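You operate a simulated robot arm through the tools that you are given. There is no shell and no other tool.

Carry out the task below with a simulated robot arm. There is one attempt and no reset: what you move stays moved.

JOB
The wire snapped: thread the respooler again and wind 8 metres.
Fine: tension dial down to the spool's mark, bead to its block and then to the round post, brake off to wind and on at the end.

Only the result counts: the job must be done as asked and must still hold three seconds after the hand-in. Knocking over, shifting, dropping, spilling or breaking anything else fails it.

ROBOT AND FRAMES
A 5-joint arm with a two-finger parallel gripper, fixed in place. Base frame: the origin is at the foot of the arm, x ahead of it, y to its left, z up. Units: mm, rad, N and s.
It reaches about 1134 mm from its shoulder. Its first joint turns from -2.601 to 2.601 rad. Payload 1.57 kg.
Tool frame: the origin (TCP) lies between the finger pads and is the grasp point; the fingertips stand 30 mm ahead of it; z points along the fingers, y is the line along which they close. The gripper opens to 110 mm. The fingers are 24 mm wide and 12 mm thick; the gripper's body (48 by 112 mm) begins 78 mm behind the TCP.
Orientation is that of the tool frame in the base frame, as a unit quaternion [x, y, z, w]. With the fingers straight down and closing along the base's y, the tool's x points along the base's -x, its y along +y and its z along -z.

CONTROLS
- The arm moves only by the tool apply_moves. Its argument "targets" is a list of rows, each an object (a shift or turn left out is 0, a gripper value left out holds the last) with "claw": the finger opening in mm, from 0 to 110; "xyz": the shift along the base's x, y, z in units of 30 mm (1.0 is 30 mm), a list of three; "delta_rot": the turn, a rotation vector about the base's x, y, z in units of 5 degrees (1.0 is 5 degrees), a list of three. In form: [{"claw": claw, "xyz": [x, y, z], "delta_rot": [ax, ay, az]}, ...]. A call has 1 to 20 rows; each row shifts and turns the commanded pose from where the row before left it. A call with a number of a shift or a turn outside -1 to 1 is refused whole. Each row takes 0.2 s and may step no farther than 50 mm and 0.15 rad from the row before; otherwise, or with a gripper value out of range, the whole call is refused. A pose out of reach is approached as far as the arm can. The call stops where the force on the tool passes 40 N (or 10 N more than at its start, if that is more) or the arm is blocked; 0.2 s more then pass. The fingers move at their own pace (about 72 mm/s each) and stop on an object; they squeeze with about 35 N. The grip force told is the motor's: it shows also when the fingers shut on nothing. Time passes only in rows, and 0.2 s behind the last, so rows that do not move let the fingers close. The reply holds the time, the measured pose of the TCP, the force on the tool along the base axes, the opening and the grip force, in the units named above and with some noise, with the torque about the TCP (base axes, N m) and any sound that the robot's microphone picked up, and new pictures: "show" is both (left out), scene, wrist or none.
- Cameras (640 x 400 px; columns grow to the right, rows downward): "scene" is fixed at [48, 648.6, 1583.6]; the picture's right is [-0.75, -0.66, 0.00], its down [-0.28, 0.32, -0.91] and it looks along [0.60, -0.68, -0.42] (base axes); focal length 345 px, centre (320, 200). "wrist" rides on the gripper at [70, 16, -141] in the tool frame; the picture's right is [-0.23, 0.97, 0.00], its down [-0.86, -0.20, -0.48] and it looks along [-0.47, -0.11, 0.88] (tool axes); focal length 222 px, centre (320, 200). There is no depth. A picture from a camera that has moved, and an enlarged one, comes with that camera's place and axes in the base frame and with its lens.
- lift_body(by): slides the trunk up (or, below 0, down) by that many mm; the arm rides with it, the base frame stays. It gives what a move gives, with no picture.
- inspect(camera, box): a new picture of the part [left, top, right, bottom] of that camera's present view, enlarged. It takes no simulated time.
- job_done(): hands the job in; it is judged then, once.

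Nothing tells you positions but the pictures and the camera data. Unless the task says otherwise, let go and move clear before handing in.

The tools are called after "Call:" by a JSON object that holds its "op" and its "data". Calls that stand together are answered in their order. apply_moves: Moves the arm, as the interface text tells. Its arguments: {"type":"object","properties":{"targets":{"type":"array"},"show":{"type":"string","enum":["both","scene","wrist","none"]}},"required":["targets"]} The other tools are called the same way: lift_body (by) slides the trunk up or down; inspect (camera, box) takes an enlarged picture of a part of a camera's view; job_done () hands the job in.

At the start:

```text
time_s: 0.0
position: [573.6, -295.7, 1204.2]
tool_rot: [0.0, 1.0, 0.0, 0.0]
force: [-0.2, 0.6, -1.4]
torque: [-0.02, 0.02, -0.04]
gripper_width: 109.9
gripper_force: 0.1
trunk travel left (down, up): [-937.0, 33.0]
```

scene: 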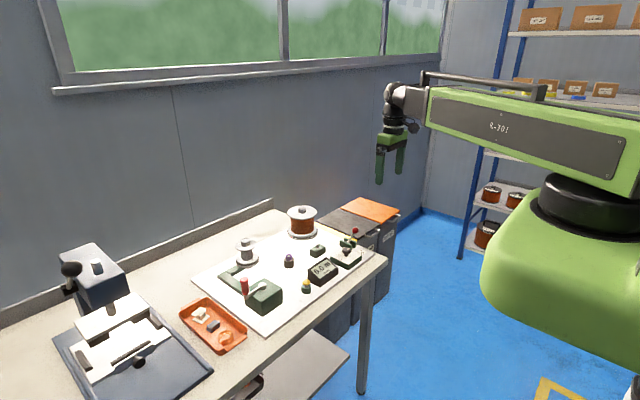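
wrist: 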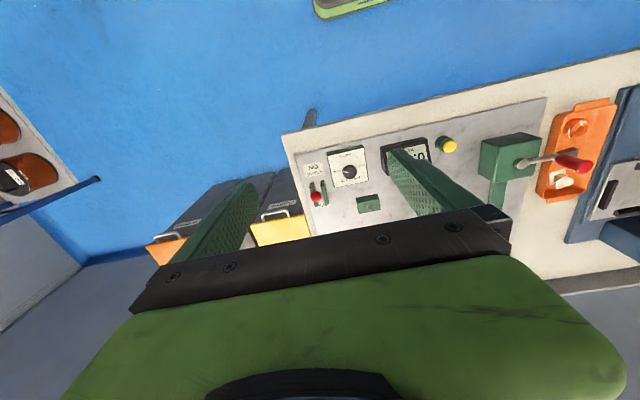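

I see a respooler panel on a bench with spools, a dial, a counter, a crank with a red handle, and a brake. I'll look closer before moving.

Call:
{"op": "inspect", "data": {"camera": "scene", "box": [190, 190, 390, 330]}}

Call:
{"op": "inspect", "data": {"camera": "wrist", "box": [270, 90, 470, 220]}}

Call:
{"op": "inspect", "data": {"camera": "wrist", "box": [460, 80, 640, 260]}}

Call:
{"op": "inspect", "data": {"camera": "scene", "box": [280, 190, 380, 260]}}

Call:
{"op": "inspect", "data": {"camera": "scene", "box": [200, 230, 300, 300]}}

```text
2.86 times, centred on (290, 260) of scene
camera zoom: at [48.0, 648.6, 1583.6], right [-0.75, -0.66, 0.0], down [-0.28, 0.32, -0.91], along [0.6, -0.68, -0.42], focal length 985 px, centre (406, 29)
```

zoom: 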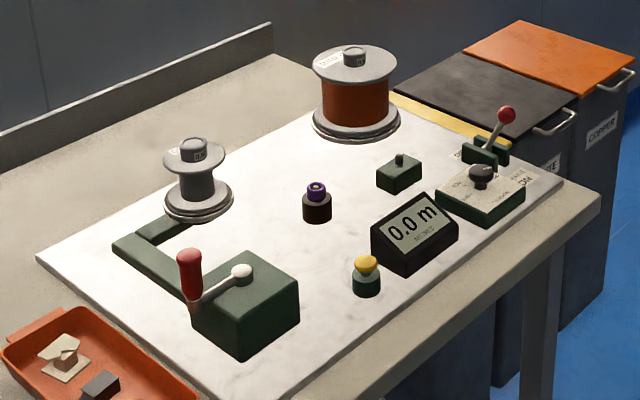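

```text
3.08 times, centred on (370, 155) of wrist
camera zoom: at [503.3, -278.7, 1345.3], right [0.23, 0.97, 0.0], down [0.86, -0.2, 0.48], along [0.47, -0.11, -0.88], focal length 684 px, centre (166, 338)
```

zoom: 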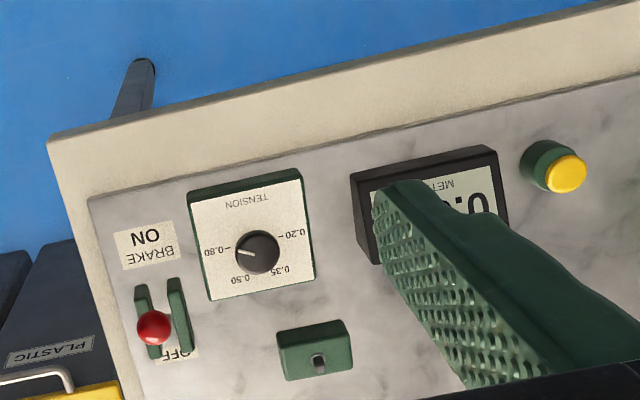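

```text
2.22 times, centred on (550, 170) of wrist
camera zoom: at [503.3, -278.7, 1345.3], right [0.23, 0.97, 0.0], down [0.86, -0.2, 0.48], along [0.47, -0.11, -0.88], focal length 494 px, centre (-191, 267)
```

zoom: 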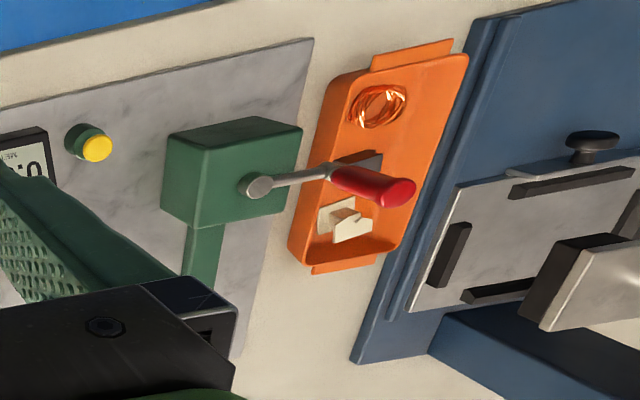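

```text
5.71 times, centred on (330, 225) of scene
camera zoom: at [48.0, 648.6, 1583.6], right [-0.75, -0.66, 0.0], down [-0.28, 0.32, -0.91], along [0.6, -0.68, -0.42], focal length 1971 px, centre (263, 57)
```

zoom: 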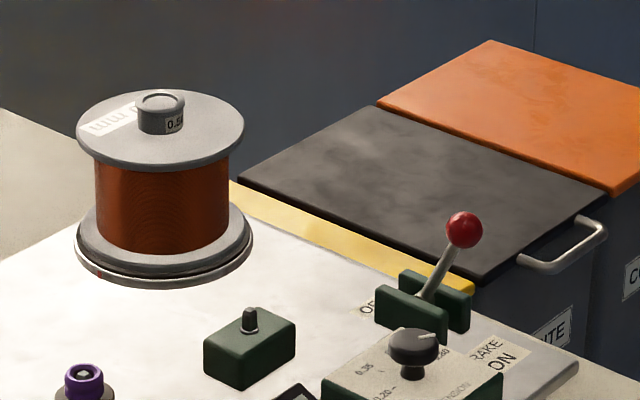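

```text
5.71 times, centred on (250, 265) of scene
camera zoom: at [48.0, 648.6, 1583.6], right [-0.75, -0.66, 0.0], down [-0.28, 0.32, -0.91], along [0.6, -0.68, -0.42], focal length 1971 px, centre (720, -171)
```

zoom: 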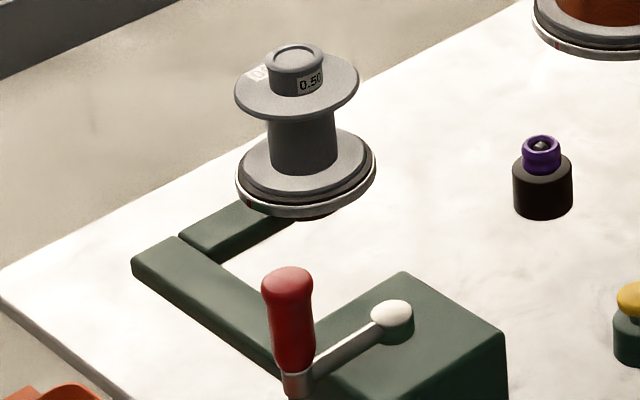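

Triangulating gives approximate positions: dial (709,-255,853), brake knob (728,-336,905), counter reset/yellow button (703,-22,841), purple bead (850,-82), green block (817,-210), and crank handle (759,177,930). The supply spool is near (960,-273) and the take-up spool near (986,11). I'll move the wrist camera over the bench to read the labels.

Call:
{"op": "apply_moves", "data": {"targets": [{"xyz": [1, 0, 0]}, {"xyz": [1, 0, 0]}, {"xyz": [1, 0, 0]}, {"xyz": [1, 0, 0]}, {"xyz": [1, 0, 0]}, {"xyz": [1, 0, 0]}]}}

```text
time_s: 1.4
position: [754.1, -294.1, 1204.6]
tool_rot: [0.0, 1.0, 0.0, 0.001]
force: [-0.2, -1.3, -0.1]
torque: [0.01, 0.02, 0.0]
gripper_width: 110.2
gripper_force: 0.0
trunk travel left (down, up): [-937.0, 33.0]
camera wrist: at [683.4, -277.7, 1345.0], right [0.23, 0.97, 0.0], down [0.86, -0.2, 0.48], along [0.47, -0.11, -0.88], focal length 222 px, centre (320, 200)
```

scene: 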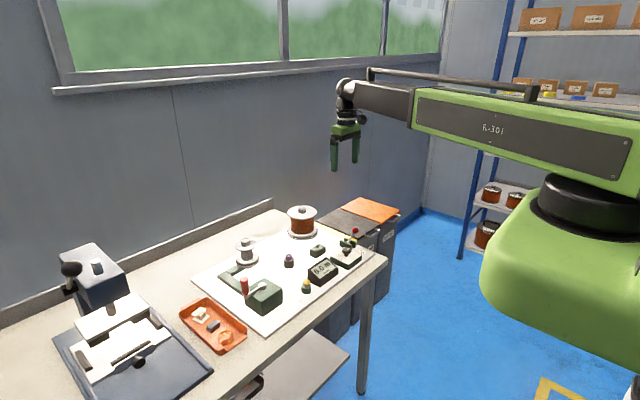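
wrist: 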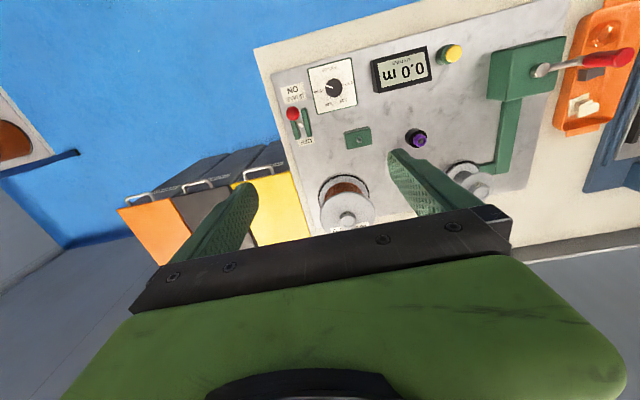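

Call:
{"op": "inspect", "data": {"camera": "wrist", "box": [310, 160, 390, 240]}}

Call:
{"op": "inspect", "data": {"camera": "wrist", "box": [270, 40, 390, 150]}}

Call:
{"op": "inspect", "data": {"camera": "wrist", "box": [380, 100, 520, 200]}}

Call:
{"op": "inspect", "data": {"camera": "wrist", "box": [360, 30, 480, 100]}}

```text
5.00 times, centred on (350, 200) of wrist
camera zoom: at [683.4, -277.7, 1345.0], right [0.23, 0.97, 0.0], down [0.86, -0.2, 0.48], along [0.47, -0.11, -0.88], focal length 1111 px, centre (170, 200)
```

zoom: 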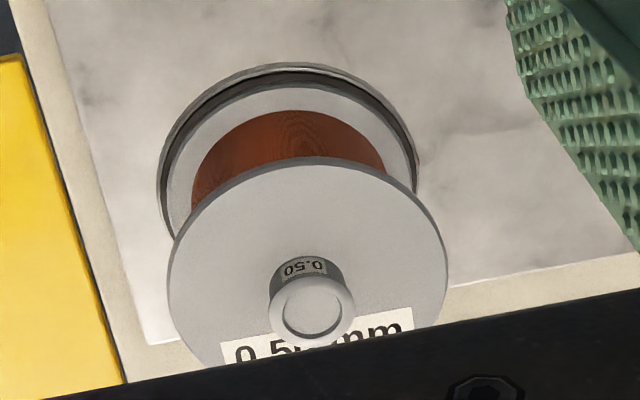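

```text
3.64 times, centred on (330, 95) of wrist
camera zoom: at [683.4, -277.7, 1345.0], right [0.23, 0.97, 0.0], down [0.86, -0.2, 0.48], along [0.47, -0.11, -0.88], focal length 808 px, centre (284, 582)
```

zoom: 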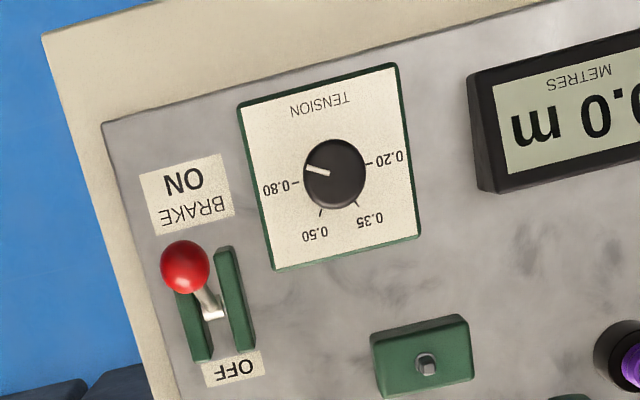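

```text
4.00 times, centred on (450, 150) of wrist
camera zoom: at [683.4, -277.7, 1345.0], right [0.23, 0.97, 0.0], down [0.86, -0.2, 0.48], along [0.47, -0.11, -0.88], focal length 888 px, centre (-200, 400)
```

zoom: 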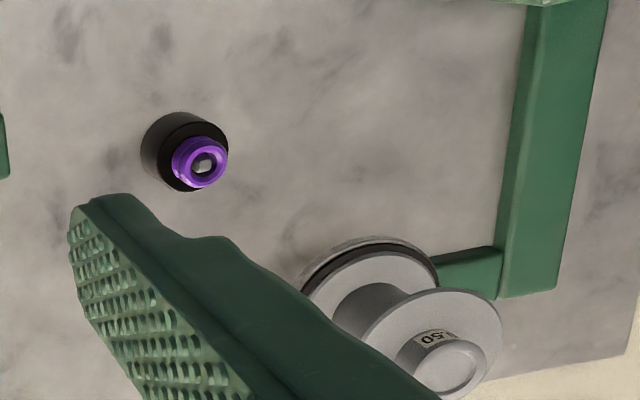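

```text
5.33 times, centred on (420, 65) of wrist
camera zoom: at [683.4, -277.7, 1345.0], right [0.23, 0.97, 0.0], down [0.86, -0.2, 0.48], along [0.47, -0.11, -0.88], focal length 1185 px, centre (-213, 920)
```

zoom: 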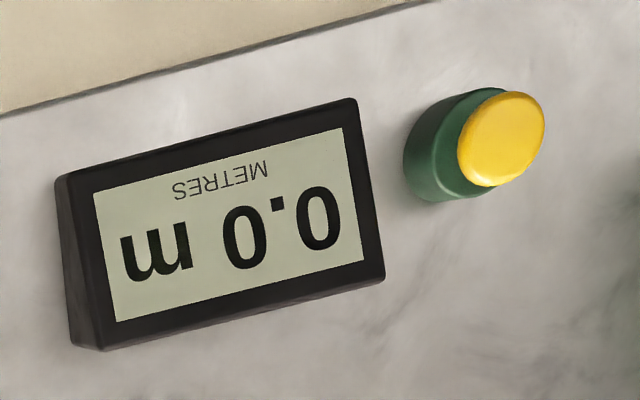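

Both spools are marked 0.50 and the dial sits a little past 0.80. I need a closer look at the bead, the green block and the area around them, so I'm moving the camera lower.

Call:
{"op": "apply_moves", "data": {"targets": [{"xyz": [0, 1, -1]}, {"xyz": [0, 1, -1]}, {"xyz": [0, 1, -1]}, {"xyz": [0, 1, -0.5]}, {"xyz": [0, 1, 0]}]}}

Call:
{"op": "inspect", "data": {"camera": "wrist", "box": [200, 0, 440, 150]}}

Call:
{"op": "inspect", "data": {"camera": "wrist", "box": [240, 60, 400, 220]}}

```text
time_s: 2.6
position: [753.0, -142.8, 1203.9]
tool_rot: [0.0, 1.0, 0.0, 0.0]
force: [-1.2, 0.3, 0.1]
torque: [-0.03, -0.09, 0.01]
gripper_width: 110.0
gripper_force: 0.0
out of reach, approached as far as the arm can: row 1, 2, 3, 4
trunk travel left (down, up): [-937.0, 33.0]
camera wrist: at [683.5, -126.5, 1345.3], right [0.23, 0.97, 0.0], down [0.86, -0.2, 0.48], along [0.47, -0.11, -0.88], focal length 222 px, centre (320, 200)
```

scene: 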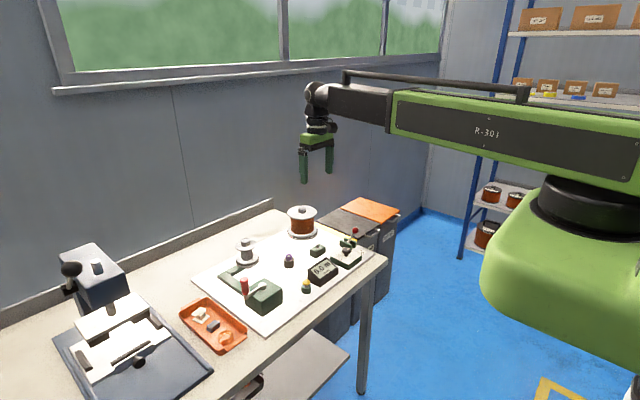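
wrist: 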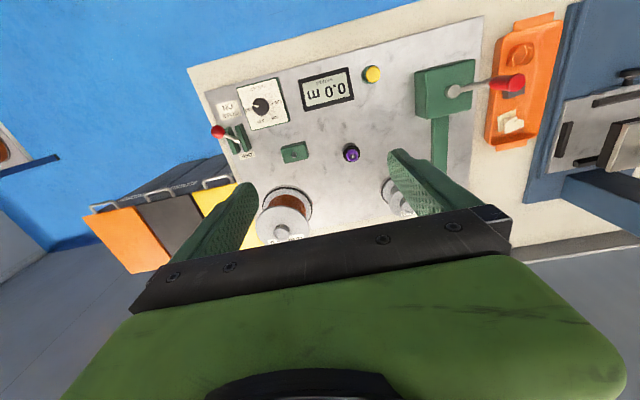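

```text
2.67 times, centred on (320, 75) of wrist
camera zoom: at [683.5, -126.5, 1345.3], right [0.23, 0.97, 0.0], down [0.86, -0.2, 0.48], along [0.47, -0.11, -0.88], focal length 592 px, centre (320, 533)
```

zoom: 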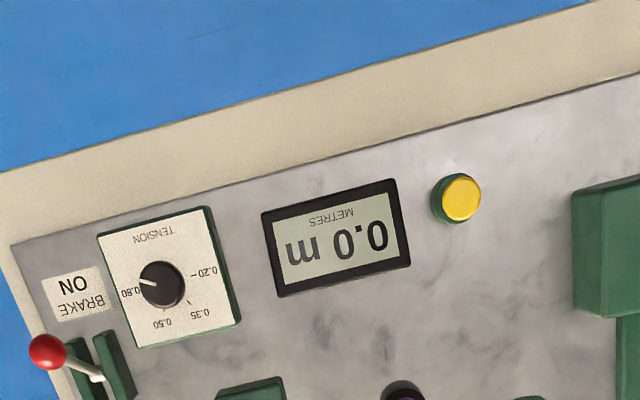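

```text
2.50 times, centred on (320, 140) of wrist
camera zoom: at [683.5, -126.5, 1345.3], right [0.23, 0.97, 0.0], down [0.86, -0.2, 0.48], along [0.47, -0.11, -0.88], focal length 555 px, centre (320, 350)
```

zoom: 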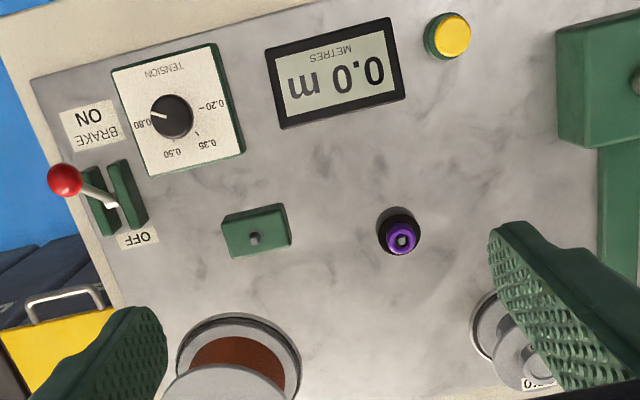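

The arm can't get lower here with the tool pointing down, so I'll lower the trunk to bring it nearer to the bench.

Call:
{"op": "lift_body", "data": {"by": -180}}

Call:
{"op": "apply_moves", "data": {"targets": [{"xyz": [0, 0, 0]}]}}

Call:
{"op": "inspect", "data": {"camera": "wrist", "box": [200, 0, 440, 150]}}

Call:
{"op": "inspect", "data": {"camera": "wrist", "box": [200, 100, 420, 220]}}

```text
time_s: 4.6
position: [753.9, -145.0, 1023.8]
tool_rot: [0.0, 1.0, 0.0, 0.0]
force: [-0.7, -0.1, 0.1]
torque: [0.0, 0.01, 0.01]
gripper_width: 110.0
gripper_force: 0.1
trunk travel left (down, up): [-757.0, 213.0]
```

```text
time_s: 5.0
position: [753.8, -144.5, 1024.2]
tool_rot: [0.0, 1.0, 0.0, 0.0]
force: [0.6, 0.0, -0.1]
torque: [-0.03, 0.05, -0.02]
gripper_width: 110.0
gripper_force: 0.0
trunk travel left (down, up): [-757.0, 213.0]
camera wrist: at [683.4, -127.5, 1165.3], right [0.23, 0.97, 0.0], down [0.86, -0.2, 0.48], along [0.47, -0.11, -0.88], focal length 222 px, centre (320, 200)
```

scene: 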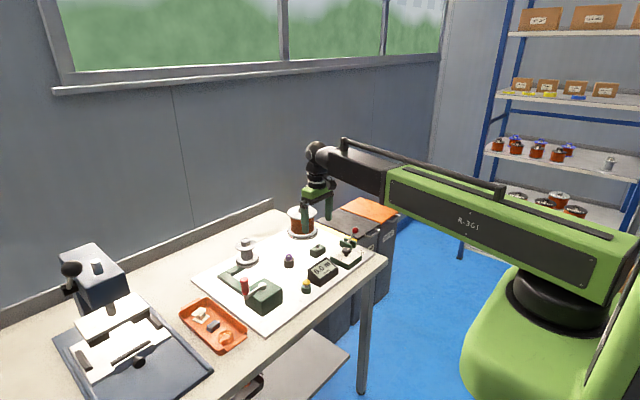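
wrist: 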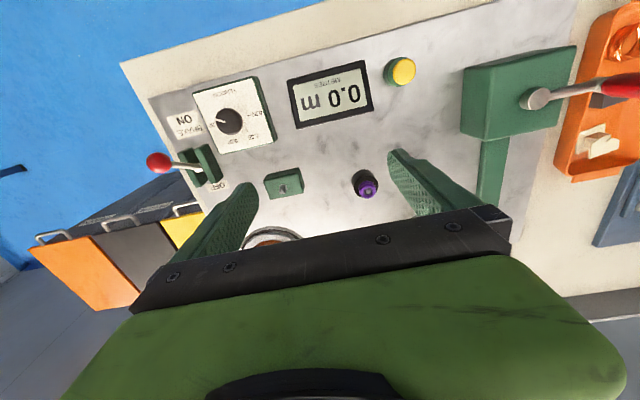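

```text
2.67 times, centred on (320, 75) of wrist
camera zoom: at [683.4, -127.5, 1165.3], right [0.23, 0.97, 0.0], down [0.86, -0.2, 0.48], along [0.47, -0.11, -0.88], focal length 592 px, centre (320, 533)
```

zoom: 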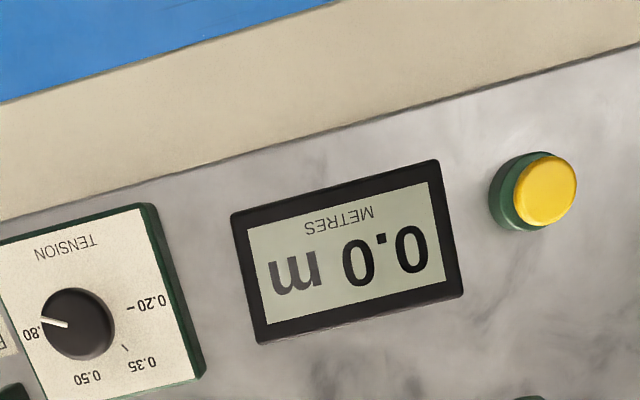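

```text
2.91 times, centred on (310, 160) of wrist
camera zoom: at [683.4, -127.5, 1165.3], right [0.23, 0.97, 0.0], down [0.86, -0.2, 0.48], along [0.47, -0.11, -0.88], focal length 646 px, centre (349, 316)
```

zoom: 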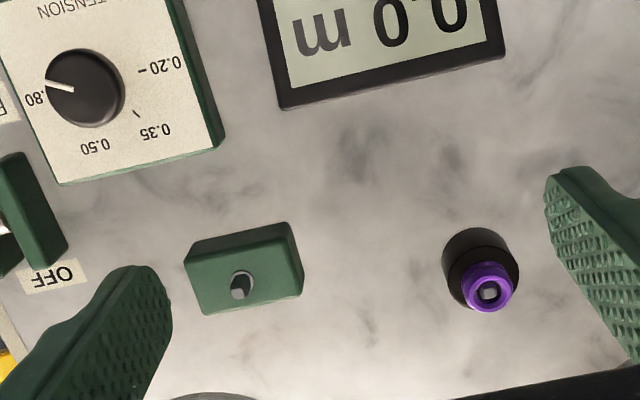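

The dial pointer sits just beyond 0.80, and the lever leans towards ON. Next I'll test upward motion, then lower the trunk further so that the working heights are reachable.

Call:
{"op": "apply_moves", "data": {"targets": [{"xyz": [-0.8, -0.6, 1]}, {"xyz": [-0.8, -0.6, 1]}, {"xyz": [-0.8, -0.6, 1]}, {"xyz": [-0.8, -0.6, 1]}, {"xyz": [-0.8, -0.7, 1]}], "show": "none"}}

Call:
{"op": "lift_body", "data": {"by": -200}}

Call:
{"op": "apply_moves", "data": {"targets": [{"xyz": [0, 0, 0]}]}}

```text
time_s: 6.2
position: [633.6, -239.5, 1024.6]
tool_rot: [0.0, 1.0, 0.0, 0.001]
force: [0.2, -0.2, -0.3]
torque: [-0.02, 0.01, -0.04]
gripper_width: 110.2
gripper_force: 0.1
out of reach, approached as far as the arm can: row 1, 2, 3, 4, 5
trunk travel left (down, up): [-757.0, 213.0]
```

```text
time_s: 8.2
position: [632.3, -238.8, 830.1]
tool_rot: [0.0, 1.0, 0.0, 0.001]
force: [-3.7, 1.5, 17.3]
torque: [0.16, 0.3, -0.06]
gripper_width: 109.4
gripper_force: 0.0
trunk travel left (down, up): [-562.0, 408.0]
stopped: the force on the tool passed its limit at 88 N (the readings are from after the stop); the commanded pose is now the measured one
```

```text
time_s: 8.6
position: [634.1, -238.9, 830.0]
tool_rot: [0.0, 1.0, 0.0, 0.002]
force: [-7.5, 1.9, 17.4]
torque: [0.27, 0.38, 0.1]
gripper_width: 109.4
gripper_force: 0.1
trunk travel left (down, up): [-562.0, 408.0]
camera wrist: at [562.3, -221.9, 971.0], right [0.23, 0.97, 0.0], down [0.85, -0.2, 0.48], along [0.47, -0.11, -0.88], focal length 222 px, centre (320, 200)
```

scene: 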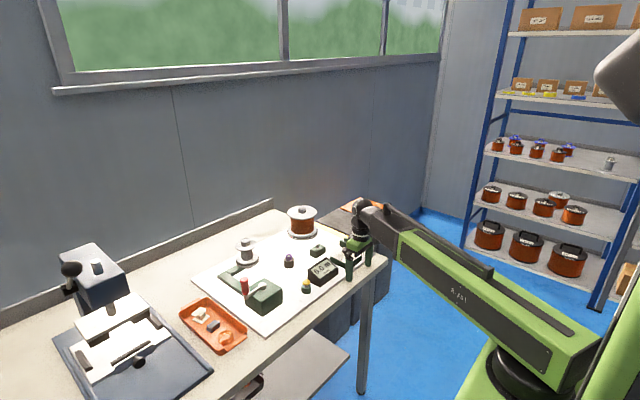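
wrist: 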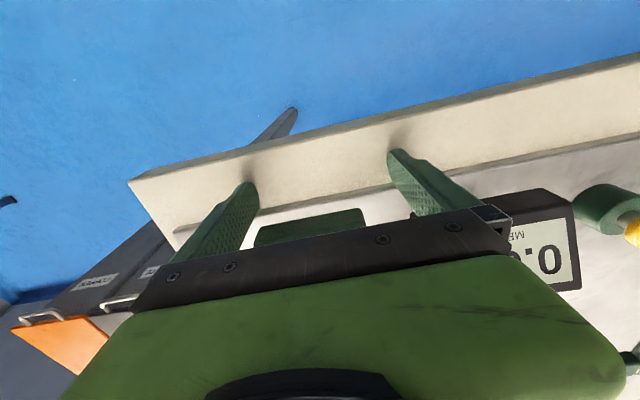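

Vertical motion seems to come only from the trunk, because the upward shifts in the rows were not followed and the fingertips touched the bench edge. I'll lift off and check that nothing moved.

Call:
{"op": "lift_body", "data": {"by": 130}}

Call:
{"op": "apply_moves", "data": {"targets": [{"xyz": [0, 0, 0.3]}]}}

Call:
{"op": "inspect", "data": {"camera": "wrist", "box": [240, 80, 400, 220]}}

Call:
{"op": "inspect", "data": {"camera": "scene", "box": [190, 190, 390, 330]}}

```text
time_s: 10.2
position: [633.7, -240.1, 959.1]
tool_rot: [0.0, 1.0, 0.0, 0.0]
force: [-0.9, 0.0, -0.2]
torque: [0.04, 0.0, 0.01]
gripper_width: 110.1
gripper_force: 0.1
trunk travel left (down, up): [-692.0, 278.0]
```

```text
time_s: 10.6
position: [634.8, -238.9, 959.2]
tool_rot: [0.0, 1.0, 0.001, 0.0]
force: [0.0, -0.4, 0.0]
torque: [0.0, 0.02, 0.04]
gripper_width: 109.8
gripper_force: 0.0
out of reach, approached as far as the arm can: row 1
trunk travel left (down, up): [-692.0, 278.0]
camera wrist: at [563.9, -222.5, 1099.9], right [0.23, 0.97, 0.0], down [0.85, -0.2, 0.48], along [0.47, -0.11, -0.88], focal length 222 px, centre (320, 200)
```

scene: 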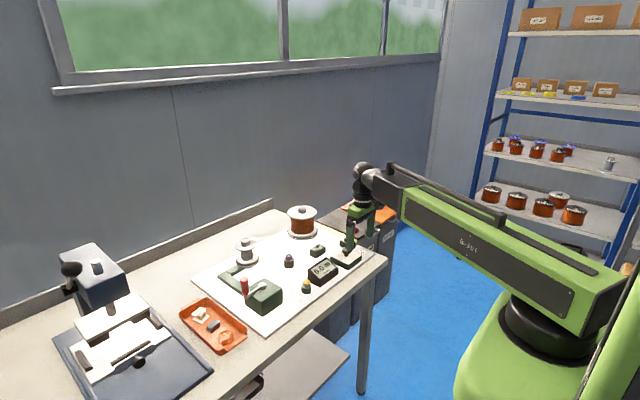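
wrist: 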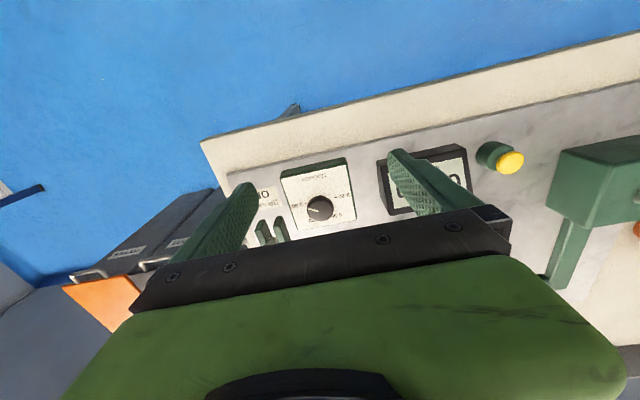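

```text
2.86 times, centred on (320, 150) of wrist
camera zoom: at [563.9, -222.5, 1099.9], right [0.23, 0.97, 0.0], down [0.85, -0.2, 0.48], along [0.47, -0.11, -0.88], focal length 635 px, centre (320, 343)
```

zoom: 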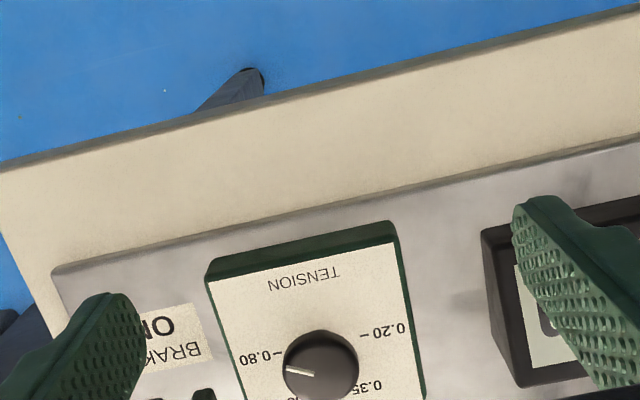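

```text
2.86 times, centred on (290, 260) of scene
camera zoom: at [48.0, 648.6, 1583.6], right [-0.75, -0.66, 0.0], down [-0.28, 0.32, -0.91], along [0.6, -0.68, -0.42], focal length 985 px, centre (406, 29)
```

zoom: 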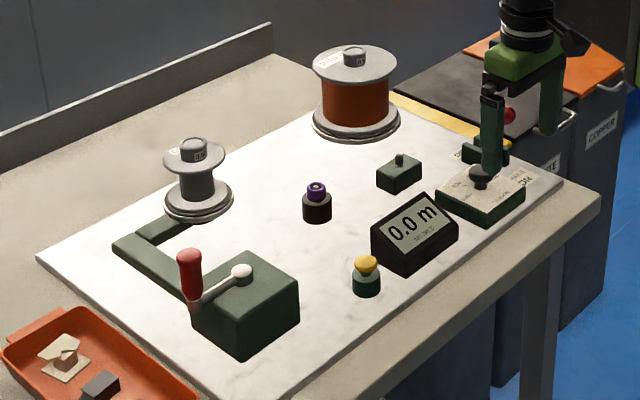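

The bench items are undisturbed, and the fingertips met the bench top at z≈800. The dial pointer is at azimuth about -116°, and the 0.50 mark is at about -30°, so the dial needs roughly +86° about z. I'm checking the dial height before grasping.

Call:
{"op": "inspect", "data": {"camera": "scene", "box": [325, 225, 375, 270]}}

Call:
{"op": "inspect", "data": {"camera": "wrist", "box": [275, 150, 365, 220]}}

```text
8.89 times, centred on (350, 248) of scene
camera zoom: at [48.0, 648.6, 1583.6], right [-0.75, -0.66, 0.0], down [-0.28, 0.32, -0.91], along [0.6, -0.68, -0.42], focal length 3066 px, centre (53, -222)
```

zoom: 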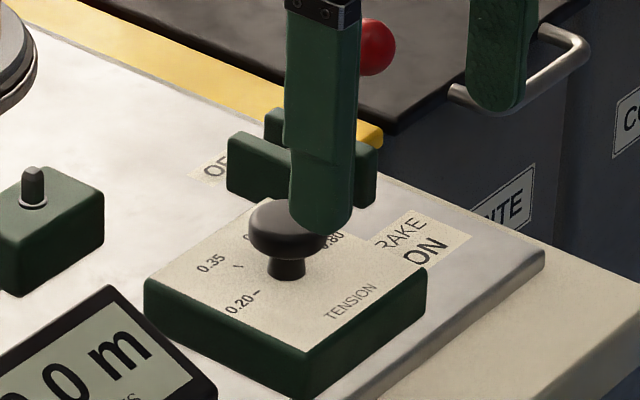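

```text
5.71 times, centred on (320, 185) of wrist
camera zoom: at [563.9, -222.5, 1099.9], right [0.23, 0.97, 0.0], down [0.85, -0.2, 0.48], along [0.47, -0.11, -0.88], focal length 1269 px, centre (320, 286)
```

zoom: 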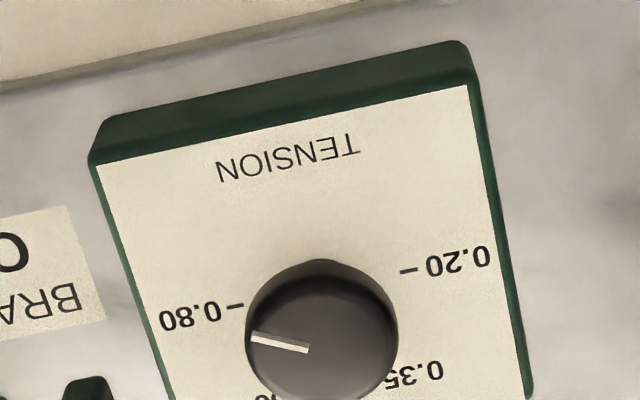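

The knob is about 34 mm across. Its cap top is at z≈852, with a narrow stem down to the face at about 823. I'll centre over it, lower so the fingertips reach z≈838, and then grip.

Call:
{"op": "apply_moves", "data": {"targets": [{"claw": 70, "xyz": [0.8, -0.2, 0]}, {"xyz": [0.8, -0.2, 0]}, {"xyz": [0.7, -0.15, 0]}, {}], "show": "none"}}

Call:
{"op": "lift_body", "data": {"by": -70}}

Call:
{"op": "apply_moves", "data": {"targets": [{}]}}

Call:
{"op": "inspect", "data": {"camera": "scene", "box": [325, 215, 385, 270]}}

```text
time_s: 11.6
position: [703.2, -254.0, 959.8]
tool_rot: [0.001, 1.0, 0.0, 0.003]
force: [0.1, 0.6, 0.6]
torque: [-0.02, 0.04, -0.03]
gripper_width: 70.1
gripper_force: 0.1
trunk travel left (down, up): [-692.0, 278.0]
```

```text
time_s: 12.6
position: [702.4, -253.5, 888.7]
tool_rot: [0.0, 1.0, 0.0, 0.002]
force: [0.4, 0.7, -0.4]
torque: [-0.03, 0.0, 0.02]
gripper_width: 70.0
gripper_force: 0.1
trunk travel left (down, up): [-622.0, 348.0]
```

```text
time_s: 13.0
position: [703.3, -253.5, 888.9]
tool_rot: [0.0, 1.0, 0.0, 0.001]
force: [-0.7, 0.4, -0.6]
torque: [0.03, 0.04, 0.02]
gripper_width: 70.0
gripper_force: 0.0
trunk travel left (down, up): [-622.0, 348.0]
camera wrist: at [632.2, -237.3, 1029.9], right [0.23, 0.97, 0.0], down [0.85, -0.2, 0.48], along [0.47, -0.11, -0.88], focal length 222 px, centre (320, 200)
```

scene: 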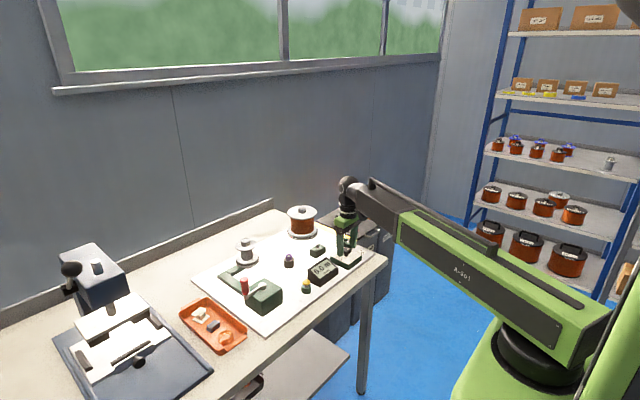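
wrist: 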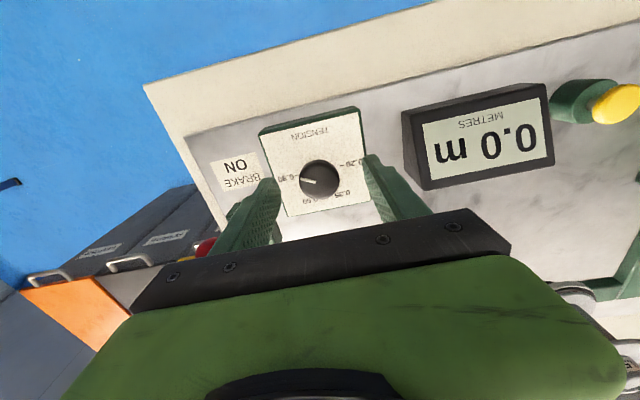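

```text
7.27 times, centred on (355, 242) of scene
camera zoom: at [48.0, 648.6, 1583.6], right [-0.75, -0.66, 0.0], down [-0.28, 0.32, -0.91], along [0.6, -0.68, -0.42], focal length 2508 px, centre (66, -109)
```

zoom: 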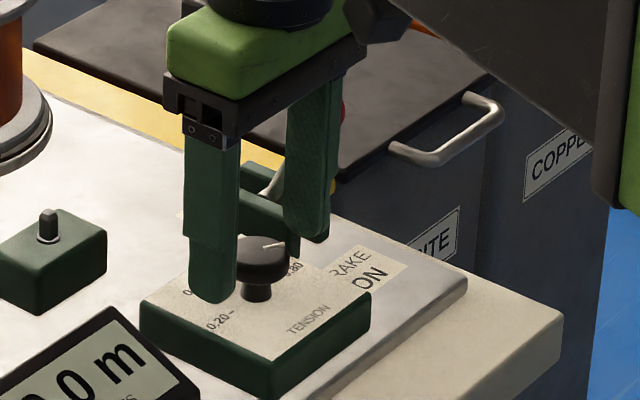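

Call:
{"op": "apply_moves", "data": {"targets": [{"xyz": [0.07, -0.07, 0]}], "show": "none"}}

Call:
{"op": "lift_body", "data": {"by": -20}}

Call:
{"op": "apply_moves", "data": {"targets": [{"claw": 45}, {"claw": 20}, {}, {}]}}

Call:
{"op": "inspect", "data": {"camera": "scene", "box": [325, 215, 385, 270]}}

Call:
{"op": "inspect", "data": {"camera": "wrist", "box": [240, 90, 400, 220]}}

```text
time_s: 13.4
position: [704.8, -255.6, 888.7]
tool_rot: [0.0, 1.0, 0.0, 0.0]
force: [0.0, 0.5, 0.3]
torque: [0.02, 0.0, 0.01]
gripper_width: 70.1
gripper_force: 0.1
trunk travel left (down, up): [-622.0, 348.0]
```

```text
time_s: 14.1
position: [704.6, -255.2, 867.8]
tool_rot: [0.0, 1.0, 0.0, 0.001]
force: [-0.1, -0.3, 0.5]
torque: [0.03, 0.02, 0.04]
gripper_width: 70.1
gripper_force: 0.0
trunk travel left (down, up): [-602.0, 368.0]
```

```text
time_s: 15.1
position: [705.1, -253.9, 868.7]
tool_rot: [0.0, 1.0, 0.0, 0.001]
force: [-0.5, 5.7, -2.2]
torque: [0.13, 0.01, -0.03]
gripper_width: 33.5
gripper_force: 41.0
trunk travel left (down, up): [-602.0, 368.0]
camera wrist: at [634.8, -238.6, 1009.9], right [0.23, 0.97, 0.0], down [0.85, -0.2, 0.48], along [0.47, -0.11, -0.88], focal length 222 px, centre (320, 200)
```

scene: 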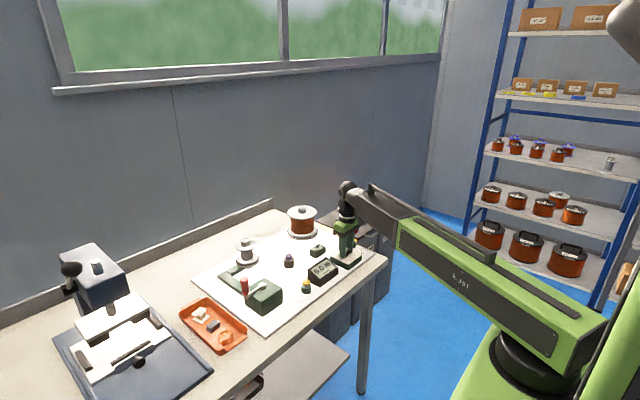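
wrist: 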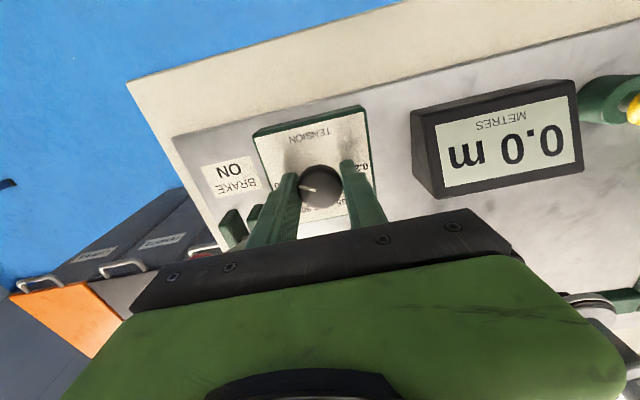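

```text
7.27 times, centred on (355, 242) of scene
camera zoom: at [48.0, 648.6, 1583.6], right [-0.75, -0.66, 0.0], down [-0.28, 0.32, -0.91], along [0.6, -0.68, -0.42], focal length 2508 px, centre (66, -109)
```

zoom: 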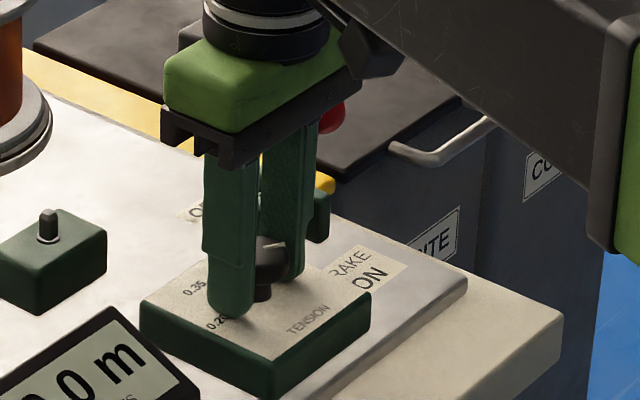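

```text
3.08 times, centred on (320, 155) of wrist
camera zoom: at [634.8, -238.6, 1009.9], right [0.23, 0.97, 0.0], down [0.85, -0.2, 0.48], along [0.47, -0.11, -0.88], focal length 684 px, centre (320, 338)
```

zoom: 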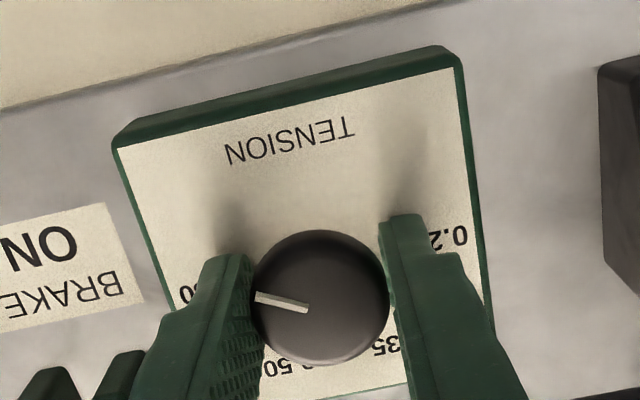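

The grip on the knob is solid at 33.5 mm. I'll turn it about +80° and look.

Call:
{"op": "apply_moves", "data": {"targets": [{"delta_rot": [0, 0, 1]}, {"delta_rot": [0, 0, 1]}, {"delta_rot": [0, 0, 1]}, {"delta_rot": [0, 0, 1]}]}}

Call:
{"op": "inspect", "data": {"camera": "wrist", "box": [240, 90, 400, 220]}}

```text
time_s: 16.1
position: [704.6, -255.1, 869.2]
tool_rot: [-0.175, 0.985, 0.0, 0.001]
force: [-3.1, 7.6, -6.6]
torque: [0.08, 0.34, 0.01]
gripper_width: 33.4
gripper_force: 41.2
trunk travel left (down, up): [-602.0, 368.0]
camera wrist: at [633.6, -263.5, 1009.9], right [-0.12, 0.99, 0.0], down [0.87, 0.11, 0.48], along [0.48, 0.06, -0.88], focal length 222 px, centre (320, 200)
```

scene: 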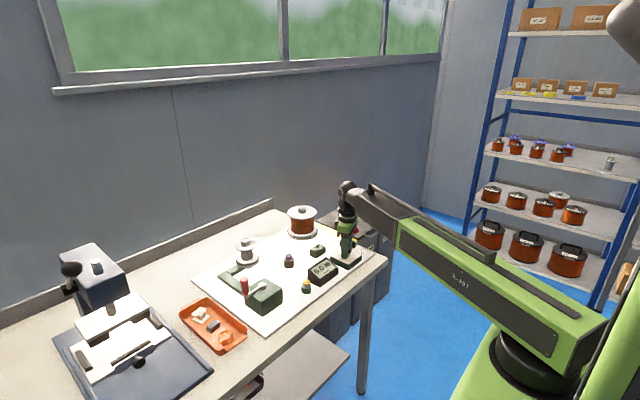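
wrist: 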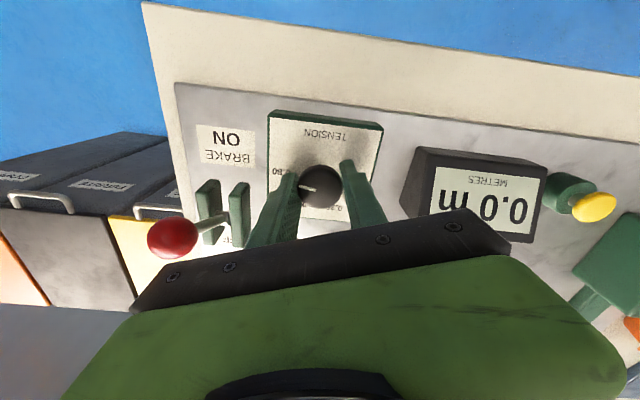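

```text
3.08 times, centred on (320, 155) of wrist
camera zoom: at [633.6, -263.5, 1009.9], right [-0.12, 0.99, 0.0], down [0.87, 0.11, 0.48], along [0.48, 0.06, -0.88], focal length 684 px, centre (320, 338)
```

zoom: 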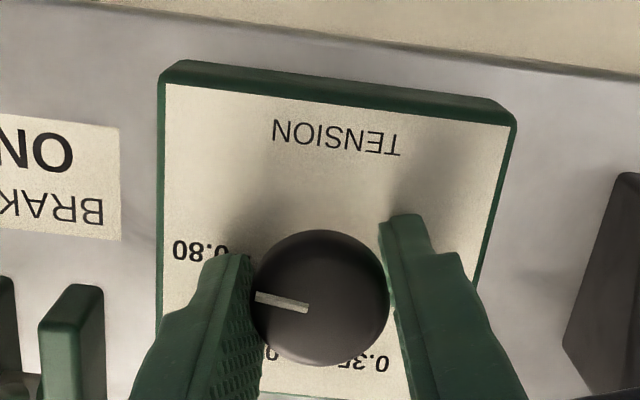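

The knob follows the gripper. Continuing by another 60°.

Call:
{"op": "apply_moves", "data": {"targets": [{"delta_rot": [0, 0, 1]}, {"delta_rot": [0, 0, 1]}, {"delta_rot": [0, 0, 1]}, {"delta_rot": [0, 0, 1]}, {"delta_rot": [0, 0, 1]}, {"delta_rot": [0, 0, 1]}, {"delta_rot": [0, 0, 1]}, {"delta_rot": [0, 0, 1]}, {"delta_rot": [0, 0, 1]}, {"delta_rot": [0, 0, 1]}, {"delta_rot": [0, 0, 1]}, {"delta_rot": [0, 0, 1]}]}}

Call:
{"op": "inspect", "data": {"camera": "wrist", "box": [240, 90, 400, 220]}}

Call:
{"op": "inspect", "data": {"camera": "scene", "box": [325, 225, 375, 270]}}

```text
time_s: 18.7
position: [705.0, -254.8, 868.9]
tool_rot: [-0.644, 0.765, 0.002, 0.001]
force: [5.6, 11.5, 1.8]
torque: [0.18, -0.21, -0.02]
gripper_width: 33.5
gripper_force: 41.5
trunk travel left (down, up): [-602.0, 368.0]
camera wrist: at [676.8, -320.8, 1009.9], right [-0.92, 0.39, 0.0], down [0.34, 0.81, 0.48], along [0.19, 0.44, -0.88], focal length 222 px, centre (320, 200)
```

scene: 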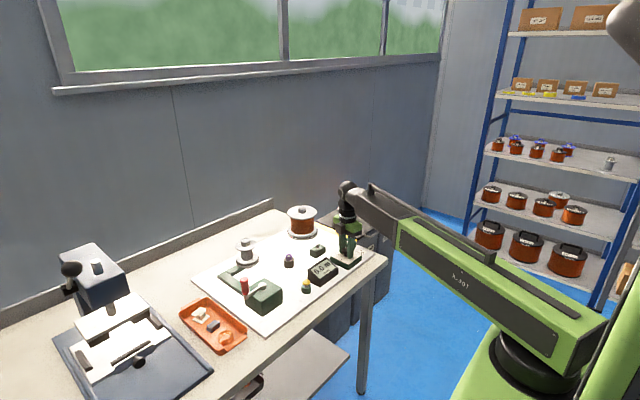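
wrist: 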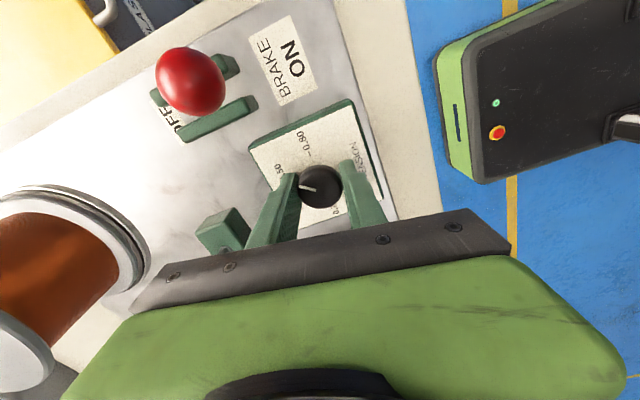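

```text
3.08 times, centred on (320, 155) of wrist
camera zoom: at [676.8, -320.8, 1009.9], right [-0.92, 0.39, 0.0], down [0.34, 0.81, 0.48], along [0.19, 0.44, -0.88], focal length 684 px, centre (320, 338)
```

zoom: 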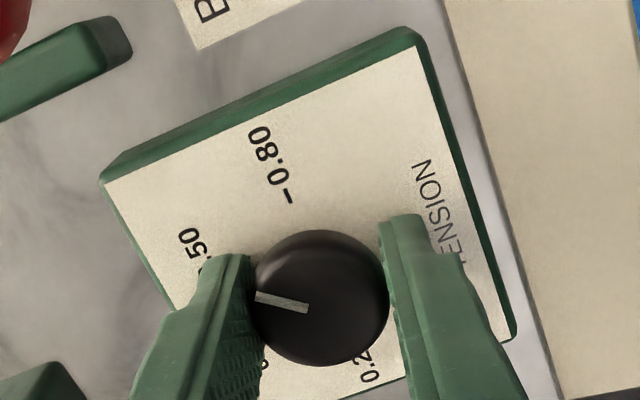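

```text
8.89 times, centred on (350, 248) of scene
camera zoom: at [48.0, 648.6, 1583.6], right [-0.75, -0.66, 0.0], down [-0.28, 0.32, -0.91], along [0.6, -0.68, -0.42], focal length 3066 px, centre (53, -222)
```

zoom: 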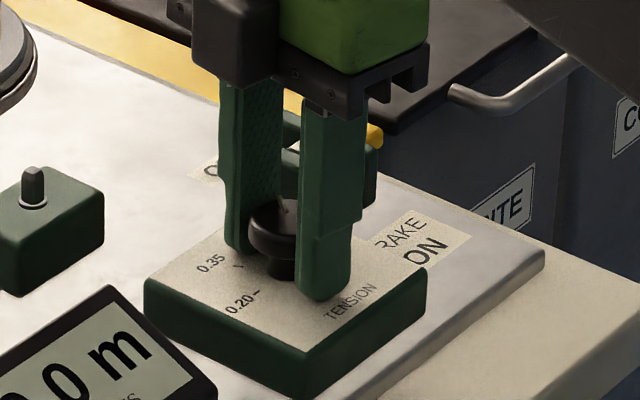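

About 80° is done. I'll release and raise to read the pointer against the marks.

Call:
{"op": "apply_moves", "data": {"targets": [{"claw": 60}, {"claw": 100}, {}, {}], "show": "none"}}

Call:
{"op": "lift_body", "data": {"by": 60}}

Call:
{"op": "apply_moves", "data": {"targets": [{}]}}

Call:
{"op": "inspect", "data": {"camera": "wrist", "box": [240, 110, 380, 220]}}

Call:
{"op": "inspect", "data": {"camera": "scene", "box": [325, 225, 375, 270]}}

```text
time_s: 19.7
position: [704.1, -255.2, 869.0]
tool_rot: [-0.643, 0.766, 0.001, 0.0]
force: [-0.1, -0.2, 0.5]
torque: [0.03, -0.01, 0.02]
gripper_width: 100.3
gripper_force: 0.1
trunk travel left (down, up): [-602.0, 368.0]
```

```text
time_s: 20.7
position: [704.7, -256.9, 929.2]
tool_rot: [-0.643, 0.766, 0.0, 0.001]
force: [-0.1, -0.1, 0.5]
torque: [-0.03, -0.03, 0.03]
gripper_width: 100.1
gripper_force: 0.1
trunk travel left (down, up): [-662.0, 308.0]
```

```text
time_s: 21.1
position: [704.0, -256.4, 929.8]
tool_rot: [-0.643, 0.766, 0.0, 0.001]
force: [0.9, -0.5, -0.6]
torque: [0.02, -0.01, -0.01]
gripper_width: 100.1
gripper_force: 0.0
trunk travel left (down, up): [-662.0, 308.0]
camera wrist: at [676.5, -322.0, 1069.9], right [-0.92, 0.39, 0.0], down [0.34, 0.81, 0.48], along [0.19, 0.44, -0.88], focal length 222 px, centre (320, 200)
```

scene: 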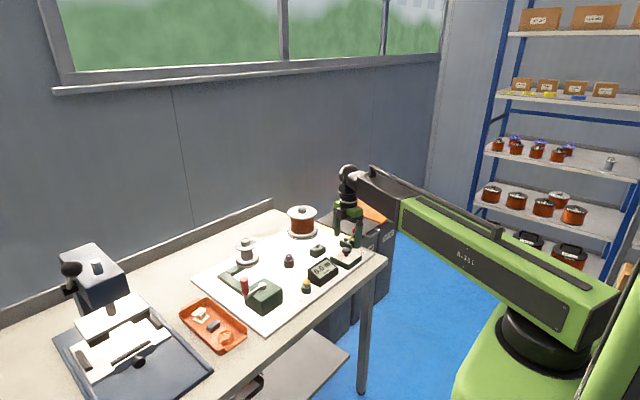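
wrist: 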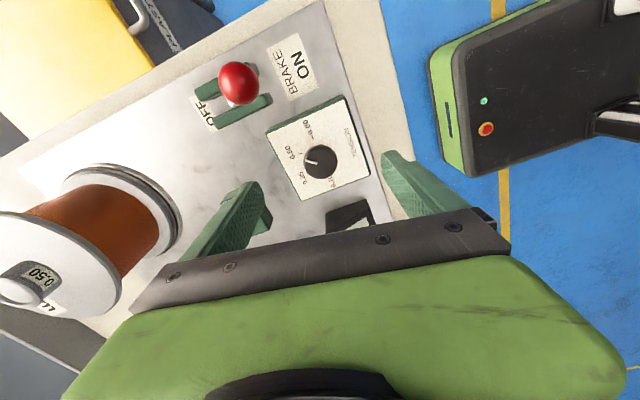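

```text
3.64 times, centred on (310, 165) of wrist
camera zoom: at [676.5, -322.0, 1069.9], right [-0.92, 0.39, 0.0], down [0.34, 0.81, 0.48], along [0.19, 0.44, -0.88], focal length 808 px, centre (356, 327)
```

zoom: 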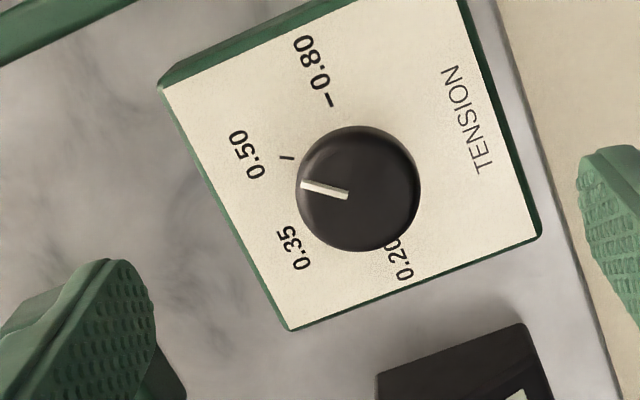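

```text
8.89 times, centred on (350, 248) of scene
camera zoom: at [48.0, 648.6, 1583.6], right [-0.75, -0.66, 0.0], down [-0.28, 0.32, -0.91], along [0.6, -0.68, -0.42], focal length 3066 px, centre (53, -222)
```

zoom: 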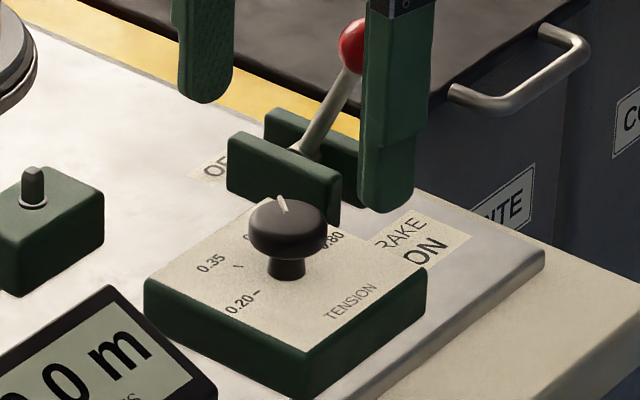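

The pointer is close to 0.50 but seems a few degrees short. I'll bring the camera into the plane of the 0.50 mark to remove parallax and measure it.

Call:
{"op": "apply_moves", "data": {"targets": [{"delta_rot": [0, 0, -1]}, {"delta_rot": [0, 0, -1]}, {"delta_rot": [0, 0, -1]}, {"delta_rot": [0, 0, -1]}, {"delta_rot": [0, 0, -1]}, {"delta_rot": [0, 0, -1]}, {"delta_rot": [0, 0, -1]}, {"delta_rot": [0, 0, -1]}, {"delta_rot": [0, 0, -1]}, {"delta_rot": [0, 0, -1]}, {"delta_rot": [0, 0, -1]}, {"delta_rot": [0, 0, -1]}, {"delta_rot": [0, 0, -1]}, {"delta_rot": [0, 0, -1]}, {"delta_rot": [0, 0, -1]}, {"delta_rot": [0, 0, -1]}, {"delta_rot": [0, 0, -1]}, {"delta_rot": [0, 0, -1]}, {"delta_rot": [0, 0, -1]}], "show": "wrist"}}

Call:
{"op": "inspect", "data": {"camera": "wrist", "box": [280, 125, 370, 195]}}

```text
time_s: 25.1
position: [706.0, -257.0, 928.4]
tool_rot: [0.131, 0.991, 0.0, 0.001]
force: [0.2, -0.6, -0.4]
torque: [0.01, 0.01, -0.01]
gripper_width: 99.9
gripper_force: 0.0
trunk travel left (down, up): [-662.0, 308.0]
camera wrist: at [641.7, -221.8, 1069.9], right [0.47, 0.88, 0.0], down [0.77, -0.41, 0.48], along [0.42, -0.23, -0.88], focal length 222 px, centre (320, 200)
```

wrist: 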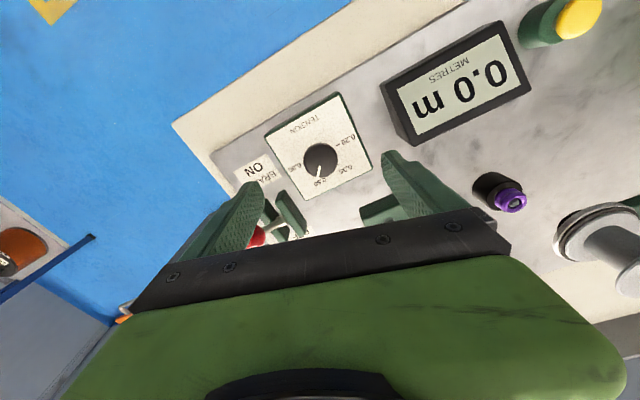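

```text
5.71 times, centred on (325, 160) of wrist
camera zoom: at [641.7, -221.8, 1069.9], right [0.47, 0.88, 0.0], down [0.77, -0.41, 0.48], along [0.42, -0.23, -0.88], focal length 1269 px, centre (291, 429)
```

zoom: 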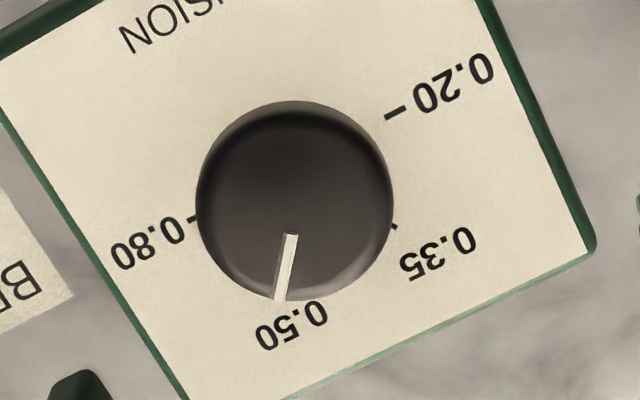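

The pointer is at about -36.5° and the 0.50 mark at about -30°, so it needs another +6.5°. Re-gripping and turning that amount.

Call:
{"op": "apply_moves", "data": {"targets": [{"claw": 70, "xyz": [-0.03, 0.05, 0]}, {}], "show": "none"}}

Call:
{"op": "lift_body", "data": {"by": -60}}

Call:
{"op": "apply_moves", "data": {"targets": [{"claw": 45}, {"claw": 20}, {}, {}, {"delta_rot": [0, 0, 0.65]}, {"delta_rot": [0, 0, 0.65]}, {}], "show": "wrist"}}

Call:
{"op": "inspect", "data": {"camera": "wrist", "box": [270, 135, 370, 225]}}

```text
time_s: 25.7
position: [704.9, -254.8, 928.9]
tool_rot: [0.131, 0.991, 0.0, 0.001]
force: [-1.1, 0.0, 0.2]
torque: [0.01, 0.01, 0.01]
gripper_width: 70.0
gripper_force: 0.0
trunk travel left (down, up): [-662.0, 308.0]
```

```text
time_s: 26.7
position: [704.4, -255.0, 868.5]
tool_rot: [0.131, 0.991, 0.001, 0.001]
force: [-0.5, 1.3, -0.5]
torque: [0.03, 0.03, -0.01]
gripper_width: 70.0
gripper_force: 0.0
trunk travel left (down, up): [-602.0, 368.0]
```

```text
time_s: 28.3
position: [704.0, -255.8, 868.7]
tool_rot: [0.074, 0.997, 0.0, 0.0]
force: [0.1, 0.2, -0.9]
torque: [0.02, 0.12, -0.01]
gripper_width: 33.4
gripper_force: 41.1
trunk travel left (down, up): [-602.0, 368.0]
camera wrist: at [636.9, -228.3, 1009.9], right [0.37, 0.93, 0.0], down [0.82, -0.32, 0.48], along [0.45, -0.18, -0.88], focal length 222 px, centre (320, 200)
```

wrist: 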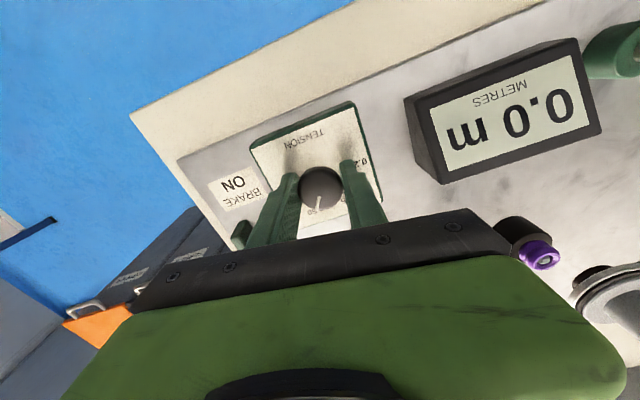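

```text
4.44 times, centred on (320, 180) of wrist
camera zoom: at [636.9, -228.3, 1009.9], right [0.37, 0.93, 0.0], down [0.82, -0.32, 0.48], along [0.45, -0.18, -0.88], focal length 987 px, centre (320, 289)
```

zoom: 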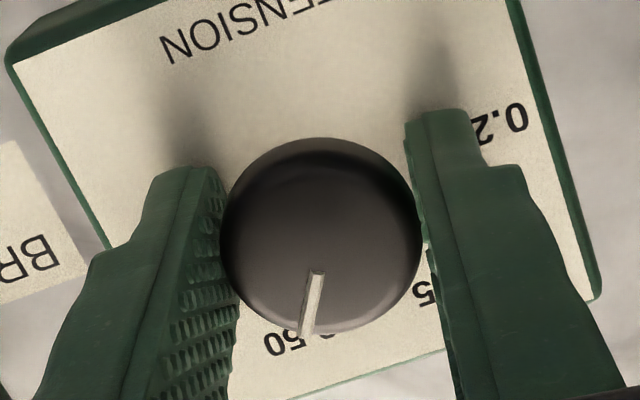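

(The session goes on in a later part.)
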